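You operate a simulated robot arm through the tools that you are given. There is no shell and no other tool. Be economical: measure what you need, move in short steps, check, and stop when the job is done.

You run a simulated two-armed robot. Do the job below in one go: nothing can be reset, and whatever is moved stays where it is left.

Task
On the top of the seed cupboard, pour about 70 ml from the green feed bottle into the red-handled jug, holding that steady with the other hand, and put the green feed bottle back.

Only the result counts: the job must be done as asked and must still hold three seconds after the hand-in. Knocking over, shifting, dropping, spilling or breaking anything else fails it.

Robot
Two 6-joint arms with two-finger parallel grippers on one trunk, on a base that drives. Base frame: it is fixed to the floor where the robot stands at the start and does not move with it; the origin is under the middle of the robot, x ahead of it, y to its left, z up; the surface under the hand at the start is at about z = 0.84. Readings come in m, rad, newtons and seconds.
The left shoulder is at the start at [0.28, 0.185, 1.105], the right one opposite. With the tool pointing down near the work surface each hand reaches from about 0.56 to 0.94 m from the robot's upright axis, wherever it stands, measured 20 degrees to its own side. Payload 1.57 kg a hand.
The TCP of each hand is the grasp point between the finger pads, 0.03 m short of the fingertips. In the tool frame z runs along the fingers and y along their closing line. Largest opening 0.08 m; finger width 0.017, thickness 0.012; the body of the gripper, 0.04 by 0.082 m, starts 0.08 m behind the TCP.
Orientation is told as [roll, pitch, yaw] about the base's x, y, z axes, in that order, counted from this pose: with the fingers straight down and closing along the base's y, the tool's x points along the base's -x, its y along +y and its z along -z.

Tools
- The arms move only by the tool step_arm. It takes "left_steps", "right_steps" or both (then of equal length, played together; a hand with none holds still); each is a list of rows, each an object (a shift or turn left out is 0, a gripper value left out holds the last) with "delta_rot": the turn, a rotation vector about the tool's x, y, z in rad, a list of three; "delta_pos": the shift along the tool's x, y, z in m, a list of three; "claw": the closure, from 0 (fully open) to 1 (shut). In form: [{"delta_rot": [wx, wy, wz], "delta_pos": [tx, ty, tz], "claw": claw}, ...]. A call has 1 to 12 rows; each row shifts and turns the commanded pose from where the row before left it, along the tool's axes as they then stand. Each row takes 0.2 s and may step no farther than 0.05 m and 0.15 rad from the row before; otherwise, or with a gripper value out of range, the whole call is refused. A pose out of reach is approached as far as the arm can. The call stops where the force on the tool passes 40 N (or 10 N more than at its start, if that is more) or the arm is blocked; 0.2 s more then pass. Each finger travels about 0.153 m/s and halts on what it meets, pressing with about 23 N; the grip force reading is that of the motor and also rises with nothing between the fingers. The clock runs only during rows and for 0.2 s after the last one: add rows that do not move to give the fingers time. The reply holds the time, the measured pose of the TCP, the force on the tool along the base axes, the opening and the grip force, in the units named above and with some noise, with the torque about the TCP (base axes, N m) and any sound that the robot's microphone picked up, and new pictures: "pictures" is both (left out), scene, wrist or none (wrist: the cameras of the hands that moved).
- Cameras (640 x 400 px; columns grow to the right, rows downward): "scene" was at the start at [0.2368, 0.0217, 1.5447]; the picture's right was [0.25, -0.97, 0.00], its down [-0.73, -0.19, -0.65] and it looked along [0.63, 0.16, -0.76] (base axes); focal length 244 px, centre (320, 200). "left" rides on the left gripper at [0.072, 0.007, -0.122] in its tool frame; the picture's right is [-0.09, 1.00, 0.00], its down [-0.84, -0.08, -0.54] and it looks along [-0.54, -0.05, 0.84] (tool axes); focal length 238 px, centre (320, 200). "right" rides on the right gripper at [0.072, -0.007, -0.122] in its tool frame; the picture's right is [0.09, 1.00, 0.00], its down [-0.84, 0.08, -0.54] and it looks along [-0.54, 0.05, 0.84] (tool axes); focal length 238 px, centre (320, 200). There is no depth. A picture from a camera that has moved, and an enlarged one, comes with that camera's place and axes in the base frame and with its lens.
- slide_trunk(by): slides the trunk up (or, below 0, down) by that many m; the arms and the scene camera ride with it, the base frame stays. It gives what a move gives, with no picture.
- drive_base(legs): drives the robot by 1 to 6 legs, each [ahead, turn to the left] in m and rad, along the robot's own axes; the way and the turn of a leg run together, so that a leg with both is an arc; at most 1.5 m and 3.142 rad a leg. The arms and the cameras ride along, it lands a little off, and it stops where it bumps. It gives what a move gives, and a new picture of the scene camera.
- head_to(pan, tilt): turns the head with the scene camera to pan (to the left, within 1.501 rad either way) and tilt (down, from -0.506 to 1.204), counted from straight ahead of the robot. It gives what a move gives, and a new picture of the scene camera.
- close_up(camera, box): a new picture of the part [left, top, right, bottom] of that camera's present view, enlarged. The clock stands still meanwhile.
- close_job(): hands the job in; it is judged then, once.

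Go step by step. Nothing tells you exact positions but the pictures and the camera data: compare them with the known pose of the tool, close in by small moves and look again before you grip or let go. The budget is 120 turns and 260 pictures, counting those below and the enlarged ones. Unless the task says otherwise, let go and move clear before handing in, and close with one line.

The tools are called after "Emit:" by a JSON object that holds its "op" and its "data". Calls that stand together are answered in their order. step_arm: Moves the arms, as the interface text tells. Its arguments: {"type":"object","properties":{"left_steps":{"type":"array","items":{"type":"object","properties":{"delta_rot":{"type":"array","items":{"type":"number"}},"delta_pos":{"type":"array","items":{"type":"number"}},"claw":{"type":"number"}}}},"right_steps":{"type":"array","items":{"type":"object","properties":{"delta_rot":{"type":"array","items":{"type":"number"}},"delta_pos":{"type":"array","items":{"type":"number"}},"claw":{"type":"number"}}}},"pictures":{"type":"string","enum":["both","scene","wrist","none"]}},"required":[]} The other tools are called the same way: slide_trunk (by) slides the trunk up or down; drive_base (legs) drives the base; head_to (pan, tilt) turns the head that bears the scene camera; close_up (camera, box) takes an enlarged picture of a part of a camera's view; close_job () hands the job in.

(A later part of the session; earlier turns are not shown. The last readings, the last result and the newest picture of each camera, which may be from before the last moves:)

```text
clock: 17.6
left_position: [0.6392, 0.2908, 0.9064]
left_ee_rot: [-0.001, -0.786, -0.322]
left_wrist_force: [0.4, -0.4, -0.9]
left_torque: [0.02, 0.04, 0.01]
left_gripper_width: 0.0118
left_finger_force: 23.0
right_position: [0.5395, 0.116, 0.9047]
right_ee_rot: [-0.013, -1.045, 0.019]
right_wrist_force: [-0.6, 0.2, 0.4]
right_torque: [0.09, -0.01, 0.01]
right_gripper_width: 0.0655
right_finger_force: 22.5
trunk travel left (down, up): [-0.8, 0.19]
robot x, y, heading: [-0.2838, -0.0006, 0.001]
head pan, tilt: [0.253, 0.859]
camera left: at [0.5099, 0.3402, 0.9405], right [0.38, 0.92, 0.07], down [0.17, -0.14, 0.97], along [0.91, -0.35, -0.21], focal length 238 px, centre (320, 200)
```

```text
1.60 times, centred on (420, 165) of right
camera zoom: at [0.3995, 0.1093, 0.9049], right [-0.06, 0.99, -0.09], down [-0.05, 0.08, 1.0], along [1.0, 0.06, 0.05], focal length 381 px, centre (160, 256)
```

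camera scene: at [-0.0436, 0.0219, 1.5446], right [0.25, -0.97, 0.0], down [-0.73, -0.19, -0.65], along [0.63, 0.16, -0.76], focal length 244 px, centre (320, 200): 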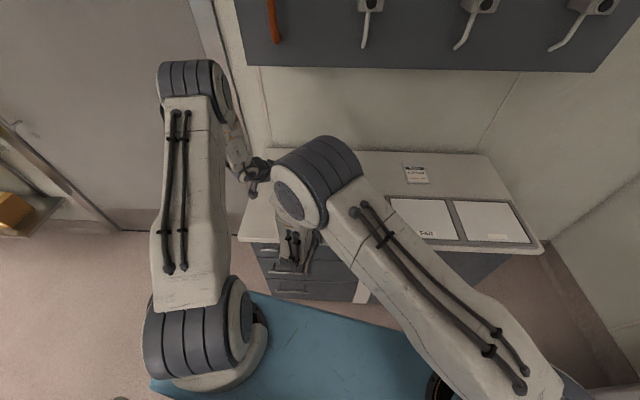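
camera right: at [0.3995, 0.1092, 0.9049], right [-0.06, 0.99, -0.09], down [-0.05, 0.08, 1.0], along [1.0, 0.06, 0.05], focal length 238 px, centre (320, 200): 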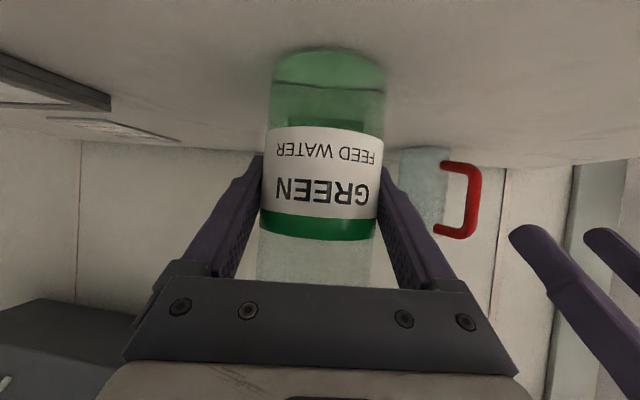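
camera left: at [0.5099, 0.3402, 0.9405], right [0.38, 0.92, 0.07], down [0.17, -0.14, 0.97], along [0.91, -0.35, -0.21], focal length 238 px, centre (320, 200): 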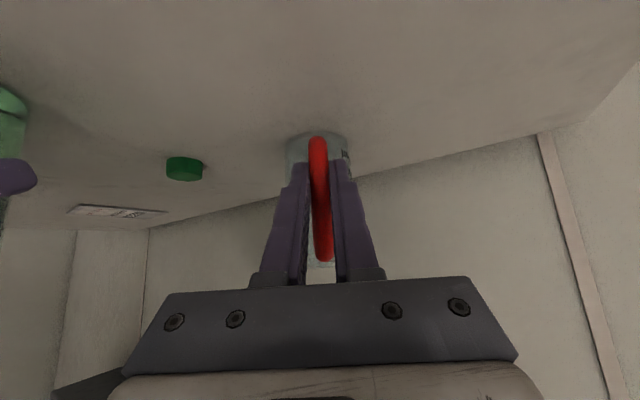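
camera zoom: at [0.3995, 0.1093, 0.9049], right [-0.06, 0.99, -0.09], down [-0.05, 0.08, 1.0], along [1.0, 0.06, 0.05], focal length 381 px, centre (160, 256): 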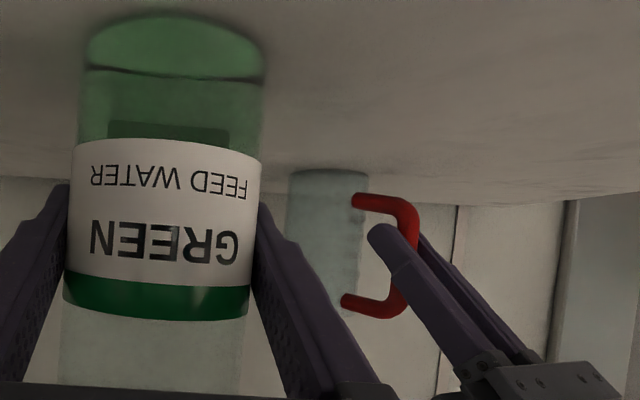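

The jug handle is held (12 mm, 23 N). I'll lift the bottle straight up and read its weight.

Emit:
{"op": "step_arm", "data": {"right_steps": [{"delta_pos": [-0.017, 0, -0.01]}, {"delta_pos": [-0.0325, 0, -0.01875]}, {"delta_pos": [-0.0325, 0, -0.01875]}, {"delta_pos": [-0.0325, 0, -0.01875]}, {"delta_pos": [-0.0325, 0, -0.01875]}, {}], "pictures": "both"}}

Emit:
{"op": "step_arm", "data": {"right_steps": [{}], "pictures": "none"}}

Emit:
{"op": "step_arm", "data": {"right_steps": [{}], "pictures": "none"}}

Emit:
{"op": "step_arm", "data": {"right_steps": [{}], "pictures": "none"}}

Emit:
{"op": "step_arm", "data": {"right_steps": [{}], "pictures": "none"}}

Emit:
{"op": "close_up", "data": {"camera": "left", "box": [0, 0, 400, 250]}}

```text
clock: 19.1
left_position: [0.6389, 0.29, 0.9055]
left_ee_rot: [0.0, -0.787, -0.322]
left_wrist_force: [0.1, 0.2, 1.3]
left_torque: [-0.04, -0.02, 0.0]
left_gripper_width: 0.0118
left_finger_force: 22.8
right_position: [0.5399, 0.1181, 1.0733]
right_ee_rot: [-0.012, -1.045, 0.019]
right_wrist_force: [-0.6, -0.2, -3.1]
right_torque: [-0.02, -0.04, 0.01]
right_gripper_width: 0.0652
right_finger_force: 23.0
trunk travel left (down, up): [-0.8, 0.19]
robot x, y, heading: [-0.2797, 0.0035, 0.002]
head pan, tilt: [0.253, 0.859]
camera scene: at [-0.0441, 0.0218, 1.5446], right [0.25, -0.97, 0.0], down [-0.73, -0.19, -0.65], along [0.63, 0.16, -0.76], focal length 244 px, centre (320, 200)
camera right: at [0.3989, 0.1103, 1.0732], right [-0.06, 0.99, -0.09], down [-0.05, 0.08, 1.0], along [1.0, 0.06, 0.04], focal length 238 px, centre (320, 200)
```

scene: 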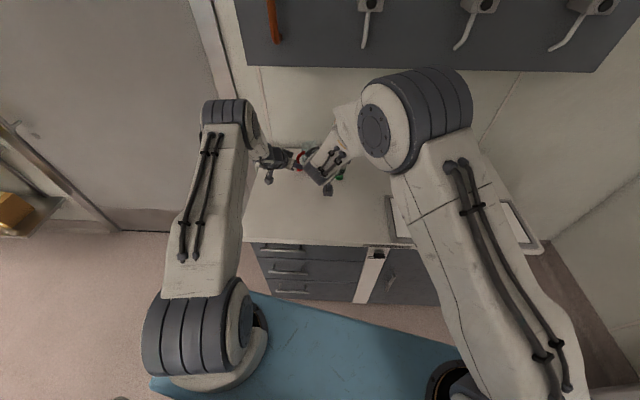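
right: 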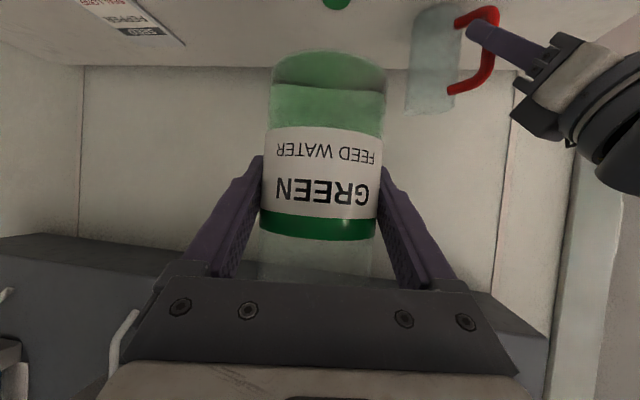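

```text
clock: 19.4
left_position: [0.6378, 0.2901, 0.9057]
left_ee_rot: [-0.001, -0.785, -0.321]
left_wrist_force: [0.4, -0.6, 1.4]
left_torque: [0.0, -0.05, 0.03]
left_gripper_width: 0.0118
left_finger_force: 22.8
right_position: [0.5392, 0.1186, 1.0727]
right_ee_rot: [-0.012, -1.046, 0.019]
right_wrist_force: [-0.7, 0.3, -3.0]
right_torque: [0.0, -0.01, 0.01]
right_gripper_width: 0.0652
right_finger_force: 23.0
trunk travel left (down, up): [-0.8, 0.19]
robot x, y, heading: [-0.2805, 0.0004, 0.003]
head pan, tilt: [0.253, 0.859]
```

```text
clock: 19.9
left_position: [0.6381, 0.2898, 0.9056]
left_ee_rot: [0.001, -0.785, -0.322]
left_wrist_force: [0.6, 0.2, -0.1]
left_torque: [-0.02, -0.06, 0.01]
left_gripper_width: 0.0118
left_finger_force: 23.1
right_position: [0.5398, 0.1176, 1.0731]
right_ee_rot: [-0.013, -1.044, 0.019]
right_wrist_force: [1.4, -0.5, -2.9]
right_torque: [0.01, -0.03, -0.03]
right_gripper_width: 0.0651
right_finger_force: 22.7
trunk travel left (down, up): [-0.8, 0.19]
robot x, y, heading: [-0.2819, 0.0001, -0.004]
head pan, tilt: [0.253, 0.859]
```

```text
clock: 20.2
left_position: [0.6387, 0.2897, 0.9051]
left_ee_rot: [0.0, -0.784, -0.321]
left_wrist_force: [0.1, -1.1, 0.8]
left_torque: [-0.02, -0.01, 0.03]
left_gripper_width: 0.0115
left_finger_force: 22.8
right_position: [0.5402, 0.118, 1.0729]
right_ee_rot: [-0.012, -1.046, 0.019]
right_wrist_force: [0.2, -0.1, -1.8]
right_torque: [-0.02, -0.02, -0.03]
right_gripper_width: 0.0654
right_finger_force: 23.5
trunk travel left (down, up): [-0.8, 0.19]
robot x, y, heading: [-0.2809, -0.0046, 0.001]
head pan, tilt: [0.253, 0.859]
```

```text
clock: 20.6
left_position: [0.6375, 0.2912, 0.9053]
left_ee_rot: [-0.001, -0.786, -0.319]
left_wrist_force: [0.3, 0.2, 0.5]
left_torque: [-0.03, -0.02, -0.01]
left_gripper_width: 0.012
left_finger_force: 22.7
right_position: [0.539, 0.118, 1.0733]
right_ee_rot: [-0.011, -1.045, 0.018]
right_wrist_force: [-0.1, -0.2, -2.1]
right_torque: [-0.01, -0.03, -0.01]
right_gripper_width: 0.0653
right_finger_force: 23.0
trunk travel left (down, up): [-0.8, 0.19]
robot x, y, heading: [-0.2828, 0.003, -0.003]
head pan, tilt: [0.253, 0.859]
```

```text
1.60 times, centred on (200, 125) of left
camera zoom: at [0.51, 0.3401, 0.9404], right [0.38, 0.92, 0.07], down [0.17, -0.14, 0.97], along [0.91, -0.35, -0.21], focal length 381 px, centre (512, 320)
```

zoom: 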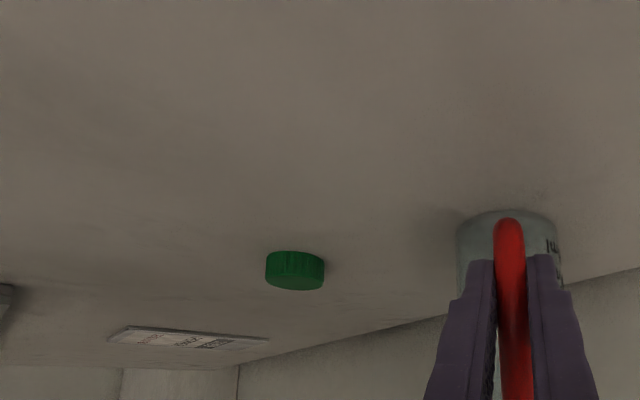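

The bottle weighs about 2.6 N in total, so roughly 230 ml of water. From the combined views the jug axis is at about (0.711, 0.263) with the rim at z≈0.955. I'll bring the bottle upright beside the jug.

Emit:
{"op": "step_arm", "data": {"right_steps": [{"delta_pos": [-0.008, -0.0015, 0.012]}, {"delta_pos": [-0.016, -0.003, 0.0245]}, {"delta_pos": [-0.016, -0.003, 0.0245]}, {"delta_pos": [-0.016, -0.003, 0.0245]}, {"delta_pos": [-0.016, -0.003, 0.0245]}, {"delta_pos": [-0.016, -0.003, 0.0245]}, {"delta_pos": [-0.008, -0.0015, 0.012]}, {}]}}

```text
clock: 22.4
left_position: [0.6381, 0.29, 0.9058]
left_ee_rot: [-0.001, -0.786, -0.32]
left_wrist_force: [0.3, -0.3, 1.3]
left_torque: [-0.01, 0.02, 0.01]
left_gripper_width: 0.0117
left_finger_force: 23.6
right_position: [0.713, 0.101, 1.0838]
right_ee_rot: [-0.011, -1.046, 0.018]
right_wrist_force: [-0.9, 0.1, -3.2]
right_torque: [0.0, -0.03, -0.02]
right_gripper_width: 0.065
right_finger_force: 23.3
trunk travel left (down, up): [-0.8, 0.19]
robot x, y, heading: [-0.2805, -0.0004, 0.001]
head pan, tilt: [0.253, 0.859]
camera scene: at [-0.044, 0.0218, 1.5446], right [0.25, -0.97, 0.0], down [-0.73, -0.19, -0.65], along [0.63, 0.16, -0.76], focal length 244 px, centre (320, 200)
camera right: at [0.5741, 0.0939, 1.0835], right [-0.06, 0.99, -0.09], down [-0.05, 0.08, 1.0], along [1.0, 0.06, 0.04], focal length 238 px, centre (320, 200)
```

scene: 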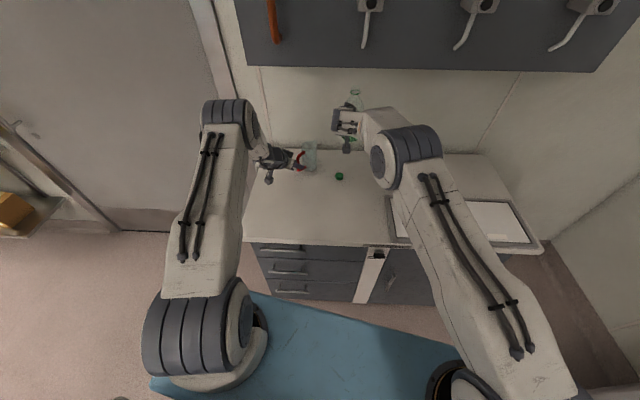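
right: 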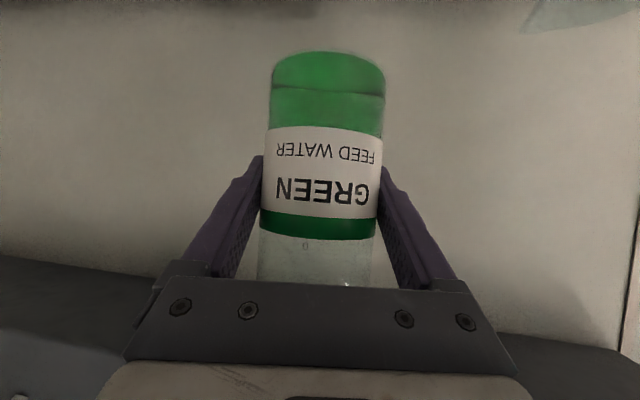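

Good view from the scene camera. I'll tilt the bottle about 55° toward the jug while still short of it; at that angle it should not pour yet.

Emit:
{"op": "step_arm", "data": {"right_steps": [{"delta_rot": [0.04, 0, -0.069]}, {"delta_rot": [0.06, 0, -0.104]}, {"delta_rot": [0.06, 0, -0.104]}, {"delta_rot": [0.06, 0, -0.104]}, {"delta_rot": [0.06, 0, -0.104]}, {"delta_rot": [0.06, 0, -0.104]}, {"delta_rot": [0.06, 0, -0.104]}, {"delta_rot": [0.06, 0, -0.104]}, {"delta_rot": [0.03, 0, -0.052]}, {}], "pictures": "wrist"}}

Emit:
{"op": "close_up", "data": {"camera": "scene", "box": [260, 70, 420, 200]}}

```text
clock: 24.6
left_position: [0.6391, 0.2898, 0.9059]
left_ee_rot: [0.0, -0.786, -0.321]
left_wrist_force: [0.3, 0.2, 0.2]
left_torque: [0.03, -0.04, -0.02]
left_gripper_width: 0.0118
left_finger_force: 23.2
right_position: [0.6943, 0.0917, 1.0832]
right_ee_rot: [-1.248, -0.496, 0.973]
right_wrist_force: [0.2, -0.7, -2.5]
right_torque: [0.01, 0.0, 0.01]
right_gripper_width: 0.0653
right_finger_force: 22.9
right hand out of reach, approached as far as the arm can: row 6, 7, 8
trunk travel left (down, up): [-0.8, 0.19]
robot x, y, heading: [-0.2806, -0.0004, -0.0]
head pan, tilt: [0.253, 0.859]
camera right: at [0.5543, 0.0862, 1.0885], right [-0.05, 0.48, -0.87], down [-0.06, 0.87, 0.48], along [1.0, 0.08, -0.02], focal length 238 px, centre (320, 200)
```

right: 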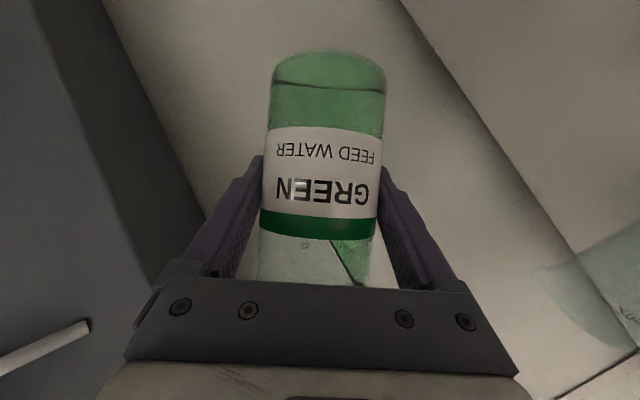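

```text
3.08 times, centred on (340, 135) of scene
camera zoom: at [-0.044, 0.0218, 1.5446], right [0.25, -0.97, 0.0], down [-0.73, -0.19, -0.65], along [0.63, 0.16, -0.76], focal length 751 px, centre (258, 400)
```

zoom: 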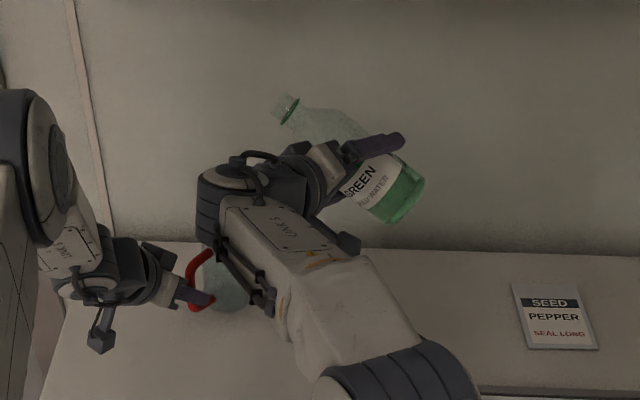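

The arm is at its outer reach here, so I need to stand closer. I'll right the bottle, pull it back, let go of the jug handle and retreat the left hand. Then I'll drive forward and regrip.

Emit:
{"op": "step_arm", "data": {"right_steps": [{"delta_rot": [-0.03, 0, 0.052]}, {"delta_rot": [-0.06, 0, 0.104]}, {"delta_rot": [-0.06, 0, 0.104]}, {"delta_rot": [-0.06, 0, 0.104]}, {"delta_rot": [-0.06, 0, 0.104]}, {"delta_rot": [-0.06, 0, 0.104]}, {"delta_rot": [-0.06, 0, 0.104]}, {"delta_rot": [-0.06, 0, 0.104]}, {"delta_rot": [-0.04, 0, 0.069]}, {"delta_pos": [0.015, 0, -0.026]}, {"delta_pos": [0.02, 0, -0.0346]}, {"delta_pos": [0.015, 0, -0.026]}], "left_steps": [{"claw": 0.85}, {"claw": 0.7}, {"claw": 0.4}, {"claw": 0.0}, {}, {"delta_pos": [0, 0, -0.02]}, {"delta_pos": [0, 0, -0.04]}, {"delta_pos": [0, 0, -0.04]}, {"delta_pos": [0, 0, -0.04]}, {"delta_pos": [0, 0, -0.04]}, {}, {}]}}

```text
clock: 27.2
left_position: [0.5179, 0.3314, 1.0334]
left_ee_rot: [0.0, -0.785, -0.32]
left_wrist_force: [0.0, -0.7, 0.4]
left_torque: [-0.04, 0.03, 0.0]
left_gripper_width: 0.0799
left_finger_force: 0.2
right_position: [0.5935, 0.0898, 1.0832]
right_ee_rot: [-0.011, -1.042, 0.019]
right_wrist_force: [-0.3, -0.5, -3.6]
right_torque: [0.03, 0.01, -0.01]
right_gripper_width: 0.0653
right_finger_force: 23.0
trunk travel left (down, up): [-0.8, 0.19]
robot x, y, heading: [-0.2852, -0.0032, 0.002]
head pan, tilt: [0.253, 0.859]
camera scene: at [-0.0439, 0.0218, 1.5446], right [0.25, -0.97, 0.0], down [-0.73, -0.19, -0.65], along [0.63, 0.16, -0.76], focal length 244 px, centre (320, 200)
camera right: at [0.4536, 0.0824, 1.0834], right [-0.06, 0.99, -0.09], down [-0.05, 0.08, 1.0], along [1.0, 0.06, 0.04], focal length 238 px, centre (320, 200)
camera left: at [0.3893, 0.381, 1.0685], right [0.38, 0.92, 0.06], down [0.17, -0.14, 0.97], along [0.91, -0.35, -0.21], focal length 238 px, centre (320, 200)
```

scene: 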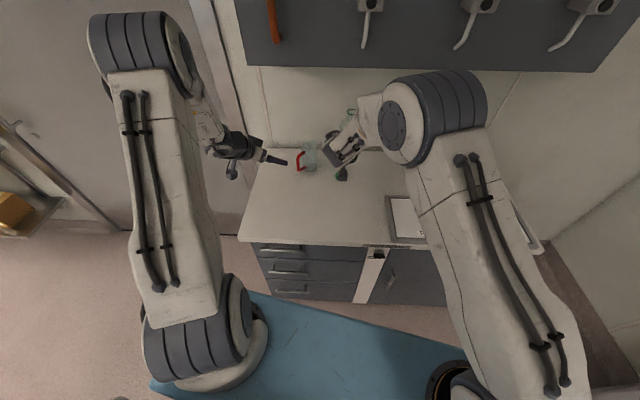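
right: 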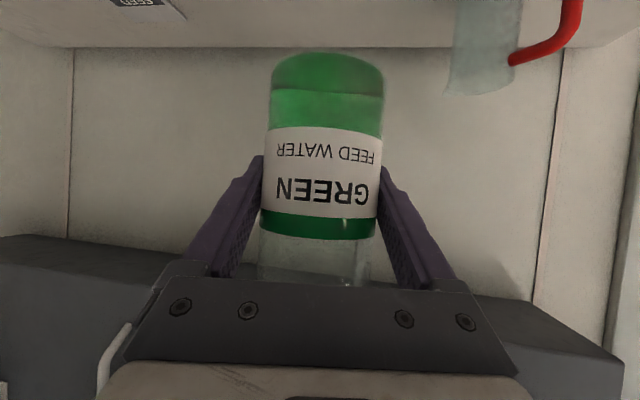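
left: 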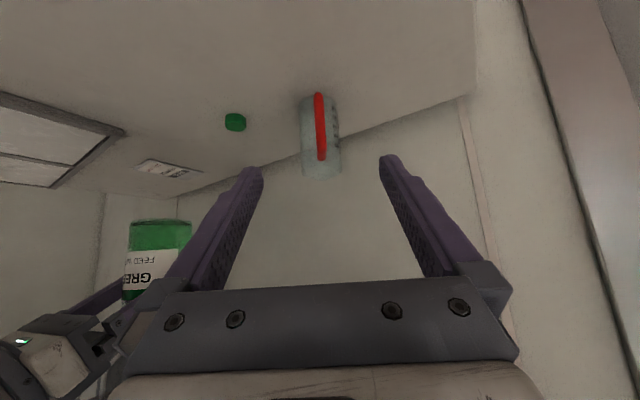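

Both hands are clear. Driving forward 0.10 m.

Emit:
{"op": "drive_base", "data": {"legs": [[0.1, 0]]}}

```text
clock: 28.4
left_position: [0.6179, 0.3305, 1.035]
left_ee_rot: [0.0, -0.785, -0.321]
left_wrist_force: [0.5, -0.2, -0.3]
left_torque: [0.01, 0.0, 0.01]
left_gripper_width: 0.0801
left_finger_force: 0.0
right_position: [0.6931, 0.0902, 1.0838]
right_ee_rot: [-0.012, -1.046, 0.016]
right_wrist_force: [-0.1, 1.0, -2.5]
right_torque: [0.02, 0.01, 0.01]
right_gripper_width: 0.0654
right_finger_force: 23.4
trunk travel left (down, up): [-0.8, 0.19]
robot x, y, heading: [-0.1804, 0.0001, -0.002]
head pan, tilt: [0.253, 0.859]
camera scene: at [0.0554, 0.0213, 1.5447], right [0.25, -0.97, 0.0], down [-0.73, -0.19, -0.65], along [0.63, 0.16, -0.76], focal length 244 px, centre (320, 200)
```

scene: 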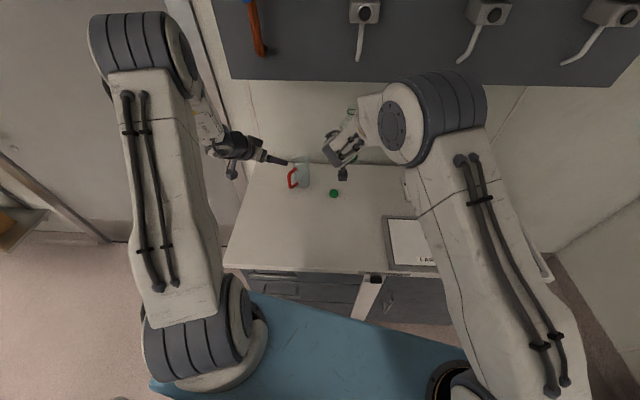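

Now the left hand goes to just behind the handle again.

Emit:
{"op": "step_arm", "data": {"left_steps": [{"delta_pos": [0.0229, -0.0107, 0.0214]}, {"delta_pos": [0.0229, -0.0107, 0.0214]}, {"delta_pos": [0.0229, -0.0107, 0.0214]}, {"delta_pos": [0, 0, 0.02]}, {}], "pictures": "wrist"}}

Emit:
{"op": "close_up", "data": {"camera": "left", "box": [230, 80, 430, 240]}}

```text
clock: 29.6
left_position: [0.6194, 0.2971, 0.9242]
left_ee_rot: [0.0, -0.786, -0.322]
left_wrist_force: [0.4, -0.1, 0.0]
left_torque: [-0.04, 0.03, 0.01]
left_gripper_width: 0.0798
left_finger_force: 0.0
right_position: [0.6958, 0.0881, 1.0837]
right_ee_rot: [-0.012, -1.047, 0.017]
right_wrist_force: [-0.3, -1.2, -2.5]
right_torque: [-0.02, -0.03, 0.02]
right_gripper_width: 0.0652
right_finger_force: 23.5
trunk travel left (down, up): [-0.8, 0.19]
robot x, y, heading: [-0.1804, 0.0003, -0.001]
head pan, tilt: [0.253, 0.859]
camera left: at [0.4904, 0.3464, 0.9596], right [0.38, 0.92, 0.07], down [0.17, -0.14, 0.97], along [0.91, -0.36, -0.21], focal length 238 px, centre (320, 200)
```

left: 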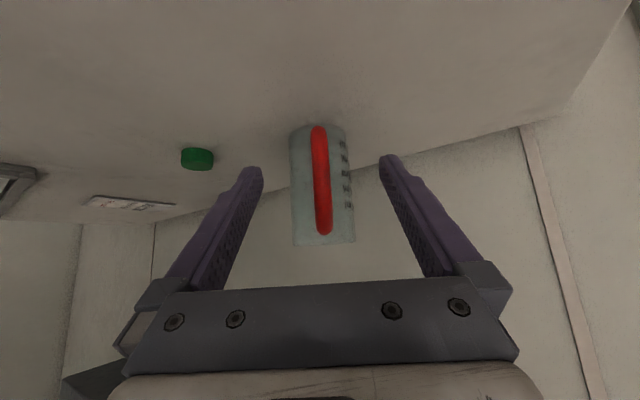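

```text
2.50 times, centred on (330, 160) of left
camera zoom: at [0.4904, 0.3464, 0.9596], right [0.38, 0.92, 0.07], down [0.17, -0.14, 0.97], along [0.91, -0.36, -0.21], focal length 596 px, centre (295, 300)
```

zoom: 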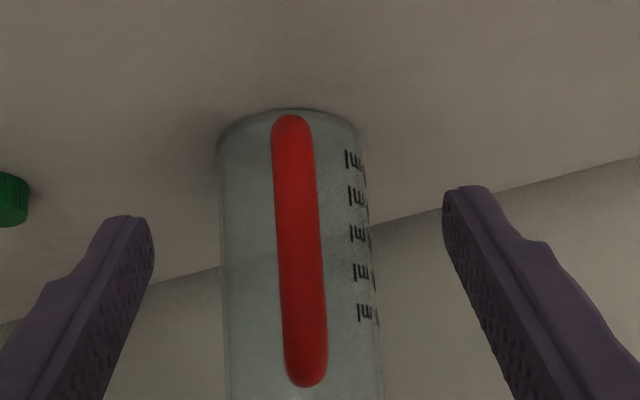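

The handle is centred again (about 1 mm to the right). I'll advance and close to near contact.

Emit:
{"op": "step_arm", "data": {"left_steps": [{"delta_pos": [0, 0.0013, 0.027]}, {}, {"claw": 0.4}, {"claw": 0.7}, {}], "pictures": "none"}}

Emit:
{"op": "close_up", "data": {"camera": "left", "box": [230, 80, 430, 240]}}

```text
clock: 30.8
left_position: [0.6368, 0.2927, 0.9074]
left_ee_rot: [0.0, -0.784, -0.321]
left_wrist_force: [-0.5, -0.2, 0.6]
left_torque: [0.02, -0.01, -0.01]
left_gripper_width: 0.0239
left_finger_force: 0.1
right_position: [0.6951, 0.0884, 1.0838]
right_ee_rot: [-0.012, -1.047, 0.017]
right_wrist_force: [0.6, 1.1, -2.8]
right_torque: [0.01, -0.01, 0.0]
right_gripper_width: 0.0655
right_finger_force: 23.3
trunk travel left (down, up): [-0.8, 0.19]
robot x, y, heading: [-0.1807, 0.0004, 0.002]
head pan, tilt: [0.253, 0.859]
```

```text
2.50 times, centred on (330, 160) of left
camera zoom: at [0.5092, 0.3418, 0.9417], right [0.38, 0.92, 0.06], down [0.17, -0.14, 0.97], along [0.91, -0.36, -0.21], focal length 596 px, centre (295, 300)
```

zoom: 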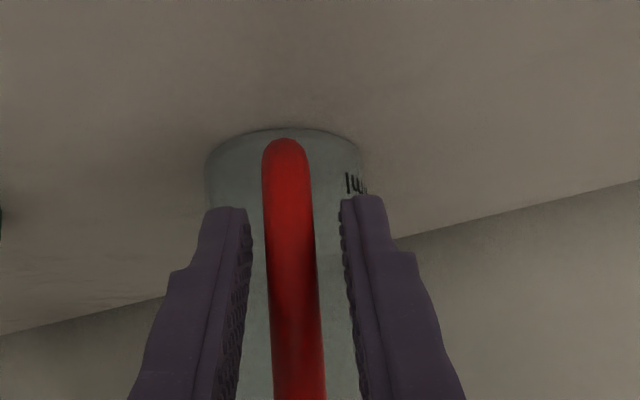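

It's about 1 mm off the other way. I'll correct that and grip.

Emit:
{"op": "step_arm", "data": {"left_steps": [{"delta_pos": [0, -0.0013, 0]}, {"claw": 0.8}, {"claw": 1.0}, {}], "pictures": "none"}}

Emit:
{"op": "step_arm", "data": {"right_steps": [{"delta_rot": [0.04, 0, -0.069]}, {"delta_rot": [0.06, 0, -0.104]}, {"delta_rot": [0.06, 0, -0.104]}, {"delta_rot": [0.06, 0, -0.104]}, {"delta_rot": [0.06, 0, -0.104]}, {"delta_rot": [0.06, 0, -0.104]}, {"delta_rot": [0.06, 0, -0.104]}, {"delta_rot": [0.06, 0, -0.104]}, {"delta_rot": [0.03, 0, -0.052]}, {}], "pictures": "both"}}

Emit:
{"op": "close_up", "data": {"camera": "scene", "box": [260, 80, 420, 210]}}

```text
clock: 31.8
left_position: [0.6372, 0.2897, 0.9069]
left_ee_rot: [0.001, -0.785, -0.322]
left_wrist_force: [-0.4, 0.1, -0.2]
left_torque: [0.01, 0.0, -0.01]
left_gripper_width: 0.0119
left_finger_force: 22.6
right_position: [0.6952, 0.0883, 1.0839]
right_ee_rot: [-0.012, -1.043, 0.018]
right_wrist_force: [-0.3, -0.1, -2.7]
right_torque: [-0.02, -0.02, 0.02]
right_gripper_width: 0.0653
right_finger_force: 22.9
trunk travel left (down, up): [-0.8, 0.19]
robot x, y, heading: [-0.1795, 0.0013, -0.0]
head pan, tilt: [0.253, 0.859]
```

```text
clock: 34.0
left_position: [0.6376, 0.2896, 0.9067]
left_ee_rot: [0.002, -0.785, -0.321]
left_wrist_force: [-0.6, -0.1, 0.3]
left_torque: [-0.03, 0.02, 0.0]
left_gripper_width: 0.0119
left_finger_force: 23.0
right_position: [0.6938, 0.0891, 1.0833]
right_ee_rot: [-1.249, -0.494, 0.973]
right_wrist_force: [0.7, 0.5, -2.3]
right_torque: [0.01, -0.02, -0.05]
right_gripper_width: 0.0651
right_finger_force: 23.2
trunk travel left (down, up): [-0.8, 0.19]
robot x, y, heading: [-0.1795, -0.0009, 0.0]
head pan, tilt: [0.253, 0.859]
camera scene: at [0.0559, 0.0213, 1.5446], right [0.25, -0.97, 0.0], down [-0.73, -0.19, -0.65], along [0.63, 0.16, -0.76], focal length 244 px, centre (320, 200)
camera right: at [0.5542, 0.0834, 1.0895], right [-0.05, 0.48, -0.88], down [-0.06, 0.87, 0.48], along [1.0, 0.07, -0.02], focal length 238 px, centre (320, 200)
```

scene: 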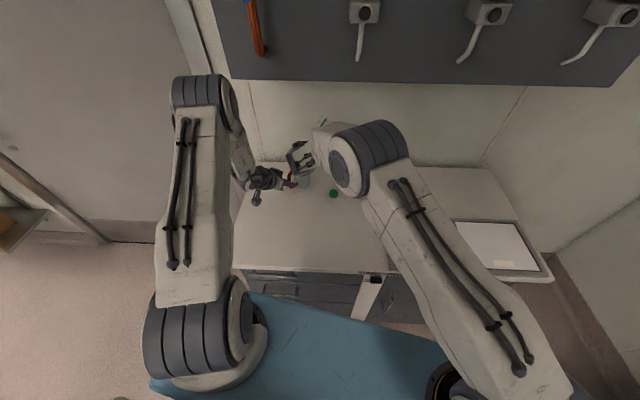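
right: 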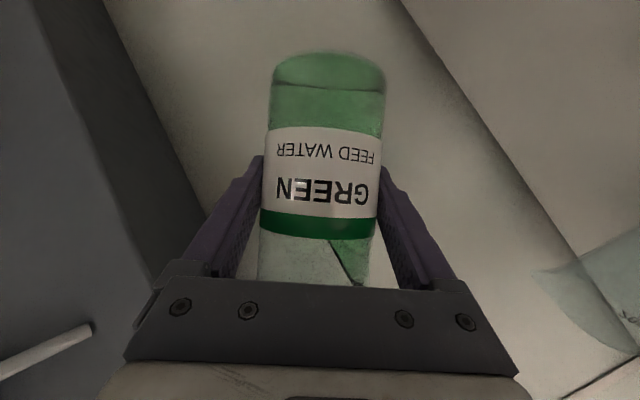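

```text
3.08 times, centred on (340, 145) of scene
camera zoom: at [0.0559, 0.0213, 1.5446], right [0.25, -0.97, 0.0], down [-0.73, -0.19, -0.65], along [0.63, 0.16, -0.76], focal length 751 px, centre (258, 369)
```

zoom: 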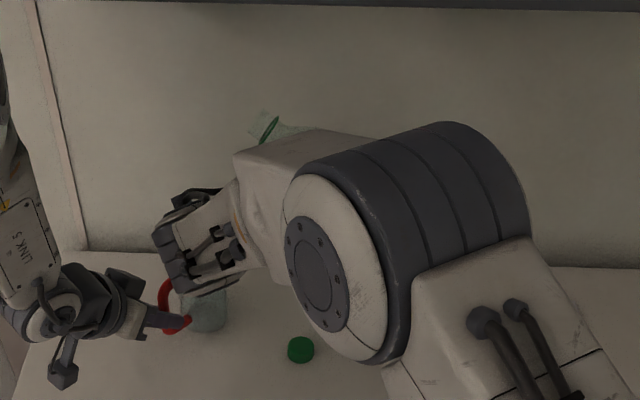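

The pose tracks fully now, and the mouth location agrees with my geometry (about 10.5 cm along the bottle from the grip). I'll move the bottle so its lip will end up over the jug's centre.

Emit:
{"op": "step_arm", "data": {"right_steps": [{"delta_pos": [-0.0062, 0.0233, 0.0022]}, {"delta_pos": [-0.0062, 0.0233, 0.0022]}, {"delta_pos": [-0.0062, 0.0233, 0.0022]}, {"delta_pos": [-0.0062, 0.0233, 0.0022]}, {}], "pictures": "wrist"}}

Emit:
{"op": "close_up", "data": {"camera": "scene", "box": [260, 110, 400, 220]}}

Emit:
{"op": "close_up", "data": {"camera": "left", "box": [160, 80, 480, 280]}}

```text
clock: 35.2
left_position: [0.6368, 0.2905, 0.9067]
left_ee_rot: [-0.001, -0.786, -0.321]
left_wrist_force: [0.6, 0.2, 0.3]
left_torque: [-0.02, 0.0, -0.01]
left_gripper_width: 0.0117
left_finger_force: 22.8
right_position: [0.7121, 0.1537, 1.0166]
right_ee_rot: [-1.25, -0.495, 0.972]
right_wrist_force: [0.9, -0.3, -1.6]
right_torque: [0.01, -0.01, 0.0]
right_gripper_width: 0.0654
right_finger_force: 23.5
trunk travel left (down, up): [-0.8, 0.19]
robot x, y, heading: [-0.1801, -0.0, 0.002]
head pan, tilt: [0.253, 0.859]
camera right: at [0.572, 0.1486, 1.0209], right [-0.05, 0.48, -0.87], down [-0.06, 0.87, 0.48], along [1.0, 0.07, -0.02], focal length 238 px, centre (320, 200)
```

right: 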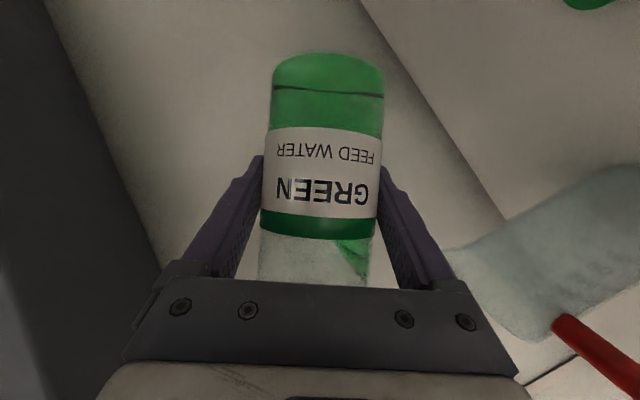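

```text
3.64 times, centred on (330, 165) of scene
camera zoom: at [0.0559, 0.0214, 1.5446], right [0.25, -0.97, 0.0], down [-0.73, -0.19, -0.65], along [0.63, 0.16, -0.76], focal length 888 px, centre (284, 327)
```

zoom: 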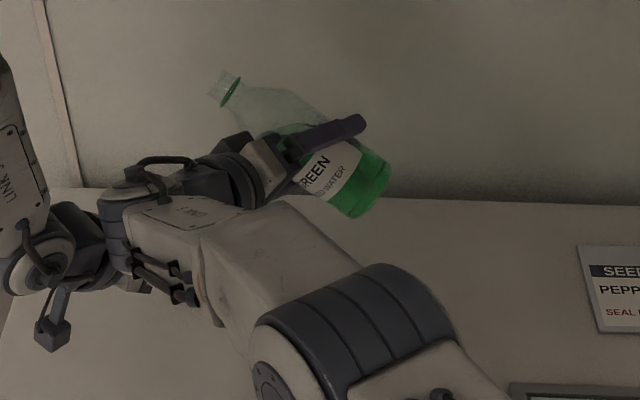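

```text
2.00 times, centred on (320, 180) of left
camera zoom: at [0.5086, 0.3404, 0.9415], right [0.38, 0.92, 0.06], down [0.17, -0.14, 0.97], along [0.91, -0.36, -0.21], focal length 477 px, centre (320, 240)
```

zoom: 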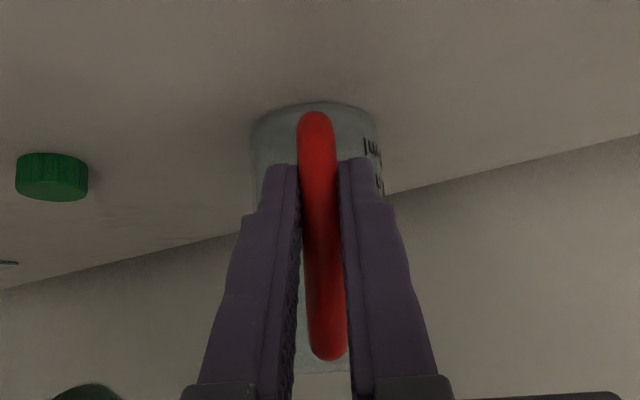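

The real lip is about 1.3 cm past the ring (11.8 cm from the grip), so I'll shift back about 1.5 cm and tilt to about 72°.

Emit:
{"op": "step_arm", "data": {"right_steps": [{"delta_pos": [0.0115, -0.0089, 0.0066]}, {"delta_rot": [0.035, 0, -0.0606]}, {"delta_rot": [0.035, 0, -0.0606]}, {"delta_rot": [0.035, 0, -0.0606]}, {"delta_rot": [0.02, 0, -0.0346]}, {}], "pictures": "wrist"}}

Emit:
{"op": "close_up", "data": {"camera": "scene", "box": [260, 110, 400, 220]}}

```text
clock: 36.6
left_position: [0.6374, 0.2903, 0.9068]
left_ee_rot: [0.0, -0.786, -0.323]
left_wrist_force: [0.5, 0.1, 0.3]
left_torque: [0.05, -0.02, 0.01]
left_gripper_width: 0.0116
left_finger_force: 22.9
right_position: [0.7146, 0.1383, 1.0153]
right_ee_rot: [-1.398, -0.286, 1.031]
right_wrist_force: [0.2, 0.8, -2.6]
right_torque: [0.07, 0.02, 0.01]
right_gripper_width: 0.0652
right_finger_force: 23.3
trunk travel left (down, up): [-0.8, 0.19]
robot x, y, heading: [-0.1796, 0.0, -0.001]
head pan, tilt: [0.253, 0.859]
camera right: at [0.5729, 0.1343, 1.0222], right [-0.05, 0.25, -0.97], down [-0.06, 0.97, 0.25], along [1.0, 0.07, -0.03], focal length 238 px, centre (320, 200)
```

right: 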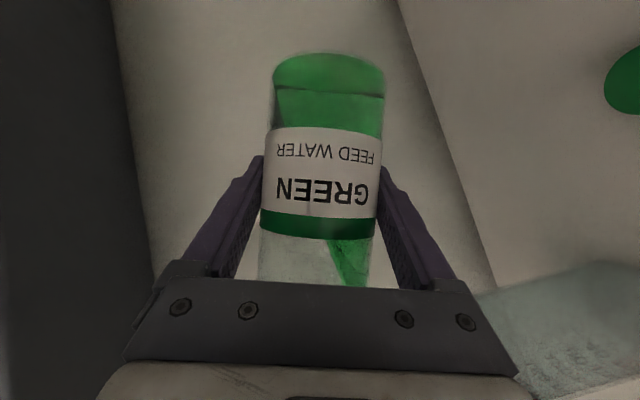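

```text
3.64 times, centred on (330, 165) of scene
camera zoom: at [0.0559, 0.0213, 1.5446], right [0.25, -0.97, 0.0], down [-0.73, -0.19, -0.65], along [0.63, 0.16, -0.76], focal length 888 px, centre (284, 327)
```

zoom: 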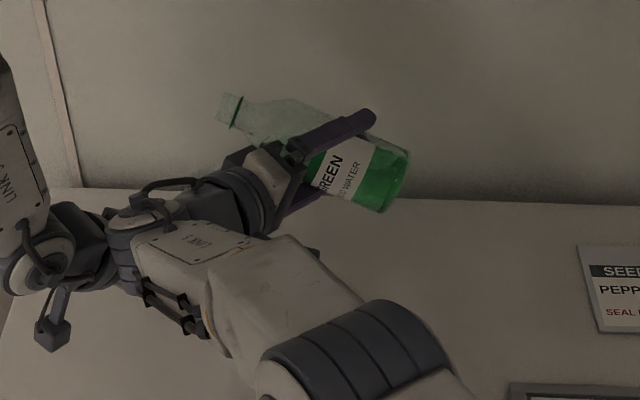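

No flow yet at about 72°, and the water is near the shoulder on the low side. I'll continue tilting in small steps, watching the jug.

Emit:
{"op": "step_arm", "data": {"right_steps": [{"delta_rot": [0.025, 0, -0.0433]}, {"delta_rot": [0.025, 0, -0.0433]}, {}, {}], "pictures": "wrist"}}

Emit:
{"op": "close_up", "data": {"camera": "scene", "box": [260, 110, 400, 220]}}

Emit:
{"op": "close_up", "data": {"camera": "left", "box": [240, 100, 400, 220]}}

```text
clock: 37.6
left_position: [0.6353, 0.2915, 0.9055]
left_ee_rot: [0.0, -0.785, -0.322]
left_wrist_force: [-0.3, 1.0, 0.5]
left_torque: [0.02, 0.01, 0.0]
left_gripper_width: 0.0118
left_finger_force: 22.5
right_position: [0.7129, 0.1372, 1.0159]
right_ee_rot: [-1.45, -0.201, 1.042]
right_wrist_force: [0.1, -0.5, -2.9]
right_torque: [0.03, 0.01, -0.05]
right_gripper_width: 0.0654
right_finger_force: 23.0
trunk travel left (down, up): [-0.8, 0.19]
robot x, y, heading: [-0.1814, 0.0027, 0.0]
head pan, tilt: [0.253, 0.859]
camera right: at [0.5728, 0.1346, 1.0226], right [-0.05, 0.15, -0.99], down [-0.06, 0.99, 0.16], along [1.0, 0.06, -0.04], focal length 238 px, centre (320, 200)
```

right: 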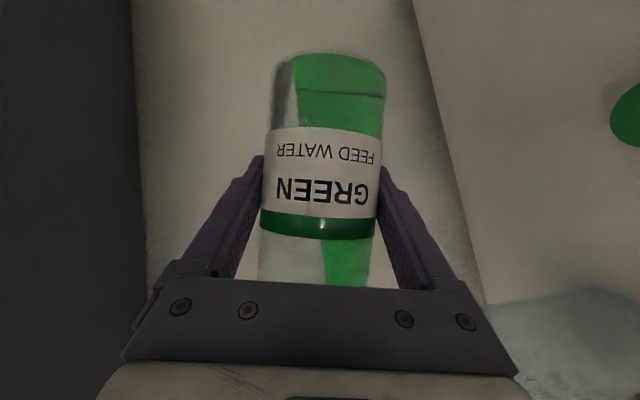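

```text
3.64 times, centred on (330, 165) of scene
camera zoom: at [0.0559, 0.0213, 1.5446], right [0.25, -0.97, 0.0], down [-0.73, -0.19, -0.65], along [0.63, 0.16, -0.76], focal length 888 px, centre (284, 327)
```

zoom: 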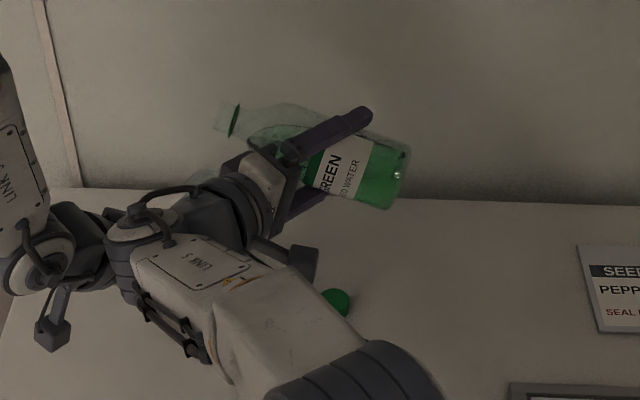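

```text
3.33 times, centred on (320, 160) of left
camera zoom: at [0.5086, 0.3404, 0.9415], right [0.38, 0.92, 0.06], down [0.17, -0.14, 0.97], along [0.91, -0.36, -0.21], focal length 794 px, centre (320, 333)
```

zoom: 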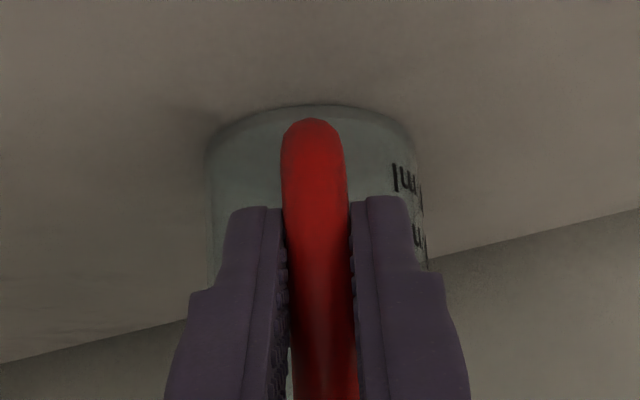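

At about 79° the water is just about at the lip. I'll go in steps of about 2° with pauses.

Emit:
{"op": "step_arm", "data": {"right_steps": [{"delta_rot": [0.0175, 0, -0.0303]}, {}, {}, {}], "pictures": "wrist"}}

Emit:
{"op": "close_up", "data": {"camera": "scene", "box": [270, 110, 370, 190]}}

Emit:
{"op": "close_up", "data": {"camera": "left", "box": [240, 100, 400, 220]}}

```text
clock: 38.6
left_position: [0.6372, 0.2897, 0.9055]
left_ee_rot: [0.001, -0.787, -0.321]
left_wrist_force: [-0.9, 0.1, -0.1]
left_torque: [0.0, -0.01, -0.01]
left_gripper_width: 0.012
left_finger_force: 22.8
right_position: [0.7124, 0.1368, 1.0147]
right_ee_rot: [-1.468, -0.173, 1.045]
right_wrist_force: [-0.2, -0.3, -3.1]
right_torque: [0.0, -0.01, 0.0]
right_gripper_width: 0.0651
right_finger_force: 23.0
trunk travel left (down, up): [-0.8, 0.19]
robot x, y, heading: [-0.1802, 0.0018, 0.003]
head pan, tilt: [0.253, 0.859]
camera right: at [0.5726, 0.1344, 1.023], right [-0.05, 0.12, -0.99], down [-0.06, 0.99, 0.12], along [1.0, 0.06, -0.04], focal length 238 px, centre (320, 200)
```

right: 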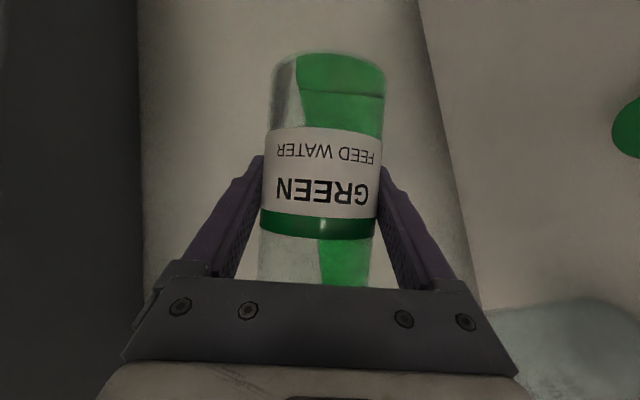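

```text
5.00 times, centred on (320, 150) of scene
camera zoom: at [0.0559, 0.0214, 1.5446], right [0.25, -0.97, 0.0], down [-0.73, -0.19, -0.65], along [0.63, 0.16, -0.76], focal length 1221 px, centre (320, 450)
```

zoom: 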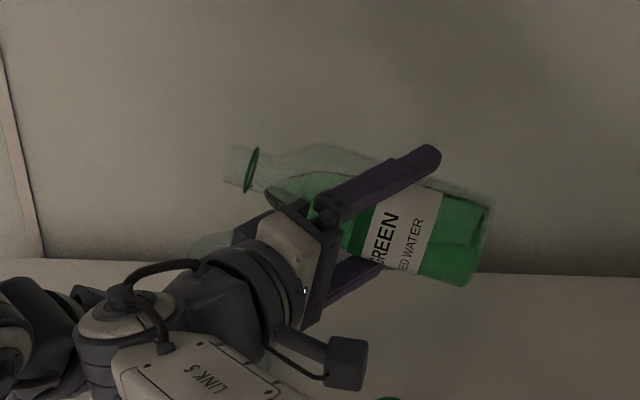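

```text
3.33 times, centred on (320, 160) of left
camera zoom: at [0.5086, 0.3404, 0.9415], right [0.38, 0.92, 0.06], down [0.17, -0.14, 0.97], along [0.91, -0.36, -0.21], focal length 794 px, centre (320, 333)
```

zoom: 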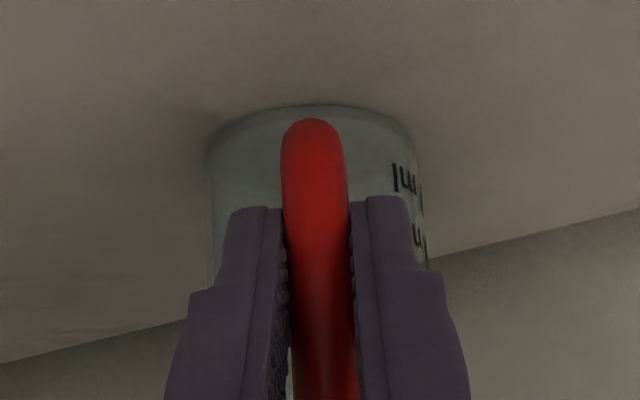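

The water is just short of the neck. The mouth is at y≈0.255, over the jug. Another 2°.

Emit:
{"op": "step_arm", "data": {"right_steps": [{"delta_rot": [0.0175, 0, -0.0303]}, {}, {}, {}], "pictures": "none"}}

Emit:
{"op": "close_up", "data": {"camera": "scene", "box": [270, 110, 370, 190]}}

Emit:
{"op": "close_up", "data": {"camera": "left", "box": [240, 100, 400, 220]}}

```text
clock: 39.6
left_position: [0.6362, 0.2903, 0.9057]
left_ee_rot: [-0.002, -0.785, -0.32]
left_wrist_force: [-0.9, 1.3, 0.3]
left_torque: [0.03, -0.02, -0.01]
left_gripper_width: 0.0118
left_finger_force: 23.2
right_position: [0.7107, 0.1362, 1.0154]
right_ee_rot: [-1.486, -0.141, 1.05]
right_wrist_force: [0.2, -0.8, -3.0]
right_torque: [-0.01, 0.01, -0.01]
right_gripper_width: 0.0653
right_finger_force: 22.6
trunk travel left (down, up): [-0.8, 0.19]
robot x, y, heading: [-0.1826, 0.0011, -0.002]
head pan, tilt: [0.253, 0.859]
```

```text
5.00 times, centred on (320, 150) of scene
camera zoom: at [0.0559, 0.0213, 1.5446], right [0.25, -0.97, 0.0], down [-0.73, -0.19, -0.65], along [0.63, 0.16, -0.76], focal length 1221 px, centre (320, 450)
```

zoom: 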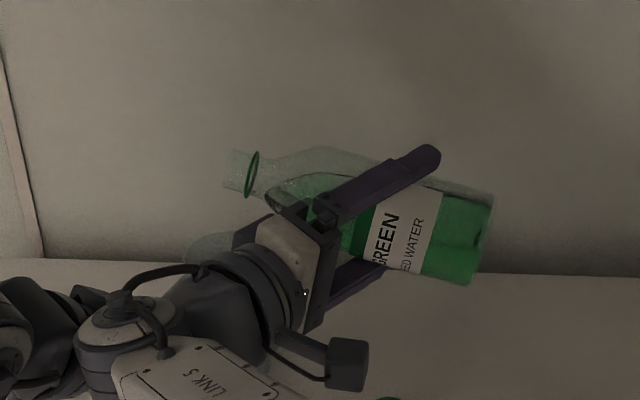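

```text
3.33 times, centred on (320, 160) of left
camera zoom: at [0.5086, 0.3404, 0.9415], right [0.38, 0.92, 0.06], down [0.17, -0.14, 0.97], along [0.91, -0.36, -0.21], focal length 794 px, centre (320, 333)
```

zoom: 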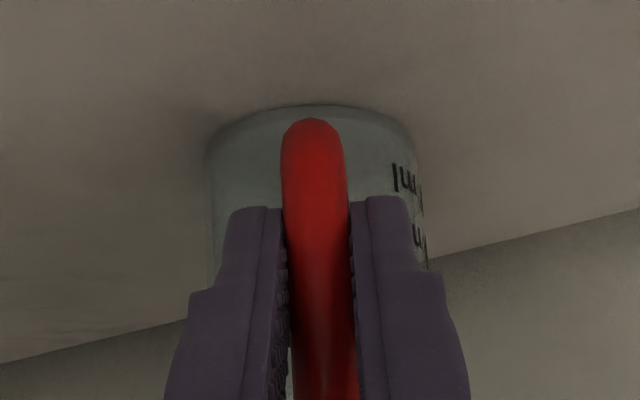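

At about 80° there is still no flow. Next step.

Emit:
{"op": "step_arm", "data": {"right_steps": [{"delta_rot": [0.0175, 0, -0.0303]}, {}, {}, {}], "pictures": "none"}}

Emit:
{"op": "close_up", "data": {"camera": "scene", "box": [270, 110, 370, 190]}}

Emit:
{"op": "close_up", "data": {"camera": "left", "box": [240, 100, 400, 220]}}

```text
clock: 40.6
left_position: [0.6365, 0.2901, 0.9069]
left_ee_rot: [0.0, -0.785, -0.321]
left_wrist_force: [0.9, -0.8, -0.5]
left_torque: [0.0, 0.02, 0.0]
left_gripper_width: 0.0118
left_finger_force: 22.9
right_position: [0.7089, 0.1343, 1.017]
right_ee_rot: [-1.503, -0.11, 1.051]
right_wrist_force: [0.3, -0.2, -2.1]
right_torque: [-0.01, -0.03, 0.01]
right_gripper_width: 0.0652
right_finger_force: 23.2
right hand out of reach, approached as far as the arm can: row 1
trunk travel left (down, up): [-0.8, 0.19]
robot x, y, heading: [-0.1828, 0.0003, 0.002]
head pan, tilt: [0.253, 0.859]
```

```text
5.00 times, centred on (320, 150) of scene
camera zoom: at [0.0559, 0.0213, 1.5446], right [0.25, -0.97, 0.0], down [-0.73, -0.19, -0.65], along [0.63, 0.16, -0.76], focal length 1221 px, centre (320, 450)
```

zoom: 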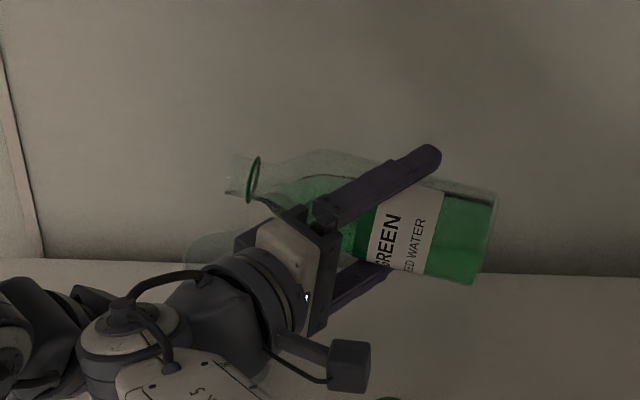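

```text
3.33 times, centred on (320, 160) of left
camera zoom: at [0.5086, 0.3404, 0.9415], right [0.38, 0.92, 0.06], down [0.17, -0.14, 0.97], along [0.91, -0.36, -0.21], focal length 794 px, centre (320, 333)
```

zoom: 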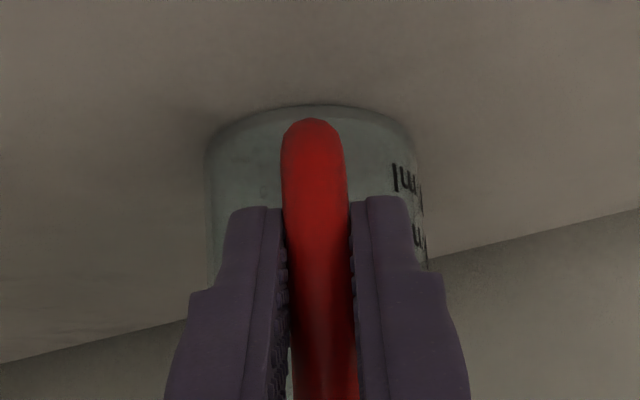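

Water has just reached the lip at about 82°. The arm is at a soft limit but drifts only about 2 mm. I'll continue carefully.

Emit:
{"op": "step_arm", "data": {"right_steps": [{"delta_rot": [0.0125, 0, -0.0217]}, {}, {}, {}], "pictures": "none"}}

Emit:
{"op": "close_up", "data": {"camera": "scene", "box": [270, 110, 370, 190]}}

Emit:
{"op": "close_up", "data": {"camera": "left", "box": [240, 100, 400, 220]}}

```text
clock: 41.6
left_position: [0.6378, 0.2905, 0.906]
left_ee_rot: [0.0, -0.786, -0.323]
left_wrist_force: [0.2, 0.3, -0.5]
left_torque: [-0.01, 0.04, 0.01]
left_gripper_width: 0.0121
left_finger_force: 23.7
right_position: [0.7097, 0.1344, 1.0167]
right_ee_rot: [-1.518, -0.089, 1.053]
right_wrist_force: [0.2, -0.1, -3.2]
right_torque: [-0.02, 0.0, -0.04]
right_gripper_width: 0.0654
right_finger_force: 23.1
trunk travel left (down, up): [-0.8, 0.19]
robot x, y, heading: [-0.1852, -0.0001, -0.002]
head pan, tilt: [0.253, 0.859]
```

```text
5.00 times, centred on (320, 150) of scene
camera zoom: at [0.0559, 0.0213, 1.5446], right [0.25, -0.97, 0.0], down [-0.73, -0.19, -0.65], along [0.63, 0.16, -0.76], focal length 1221 px, centre (320, 450)
```

zoom: 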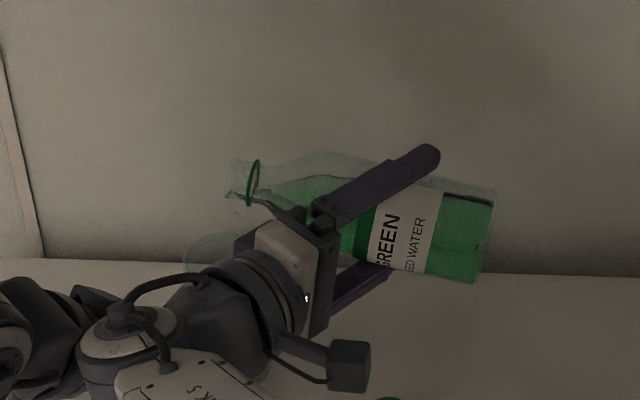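

```text
3.33 times, centred on (320, 160) of left
camera zoom: at [0.5086, 0.3404, 0.9415], right [0.38, 0.92, 0.06], down [0.17, -0.14, 0.97], along [0.91, -0.36, -0.21], focal length 794 px, centre (320, 333)
```

zoom: 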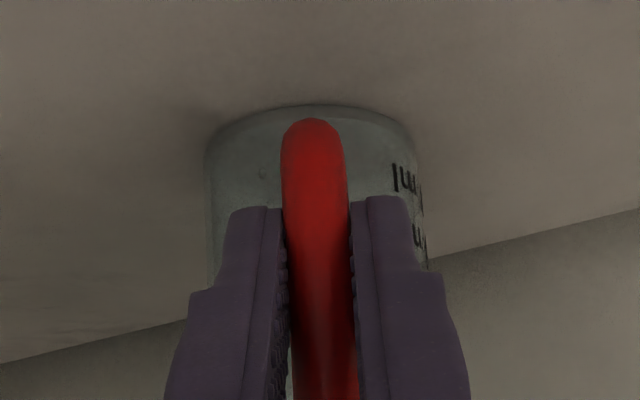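

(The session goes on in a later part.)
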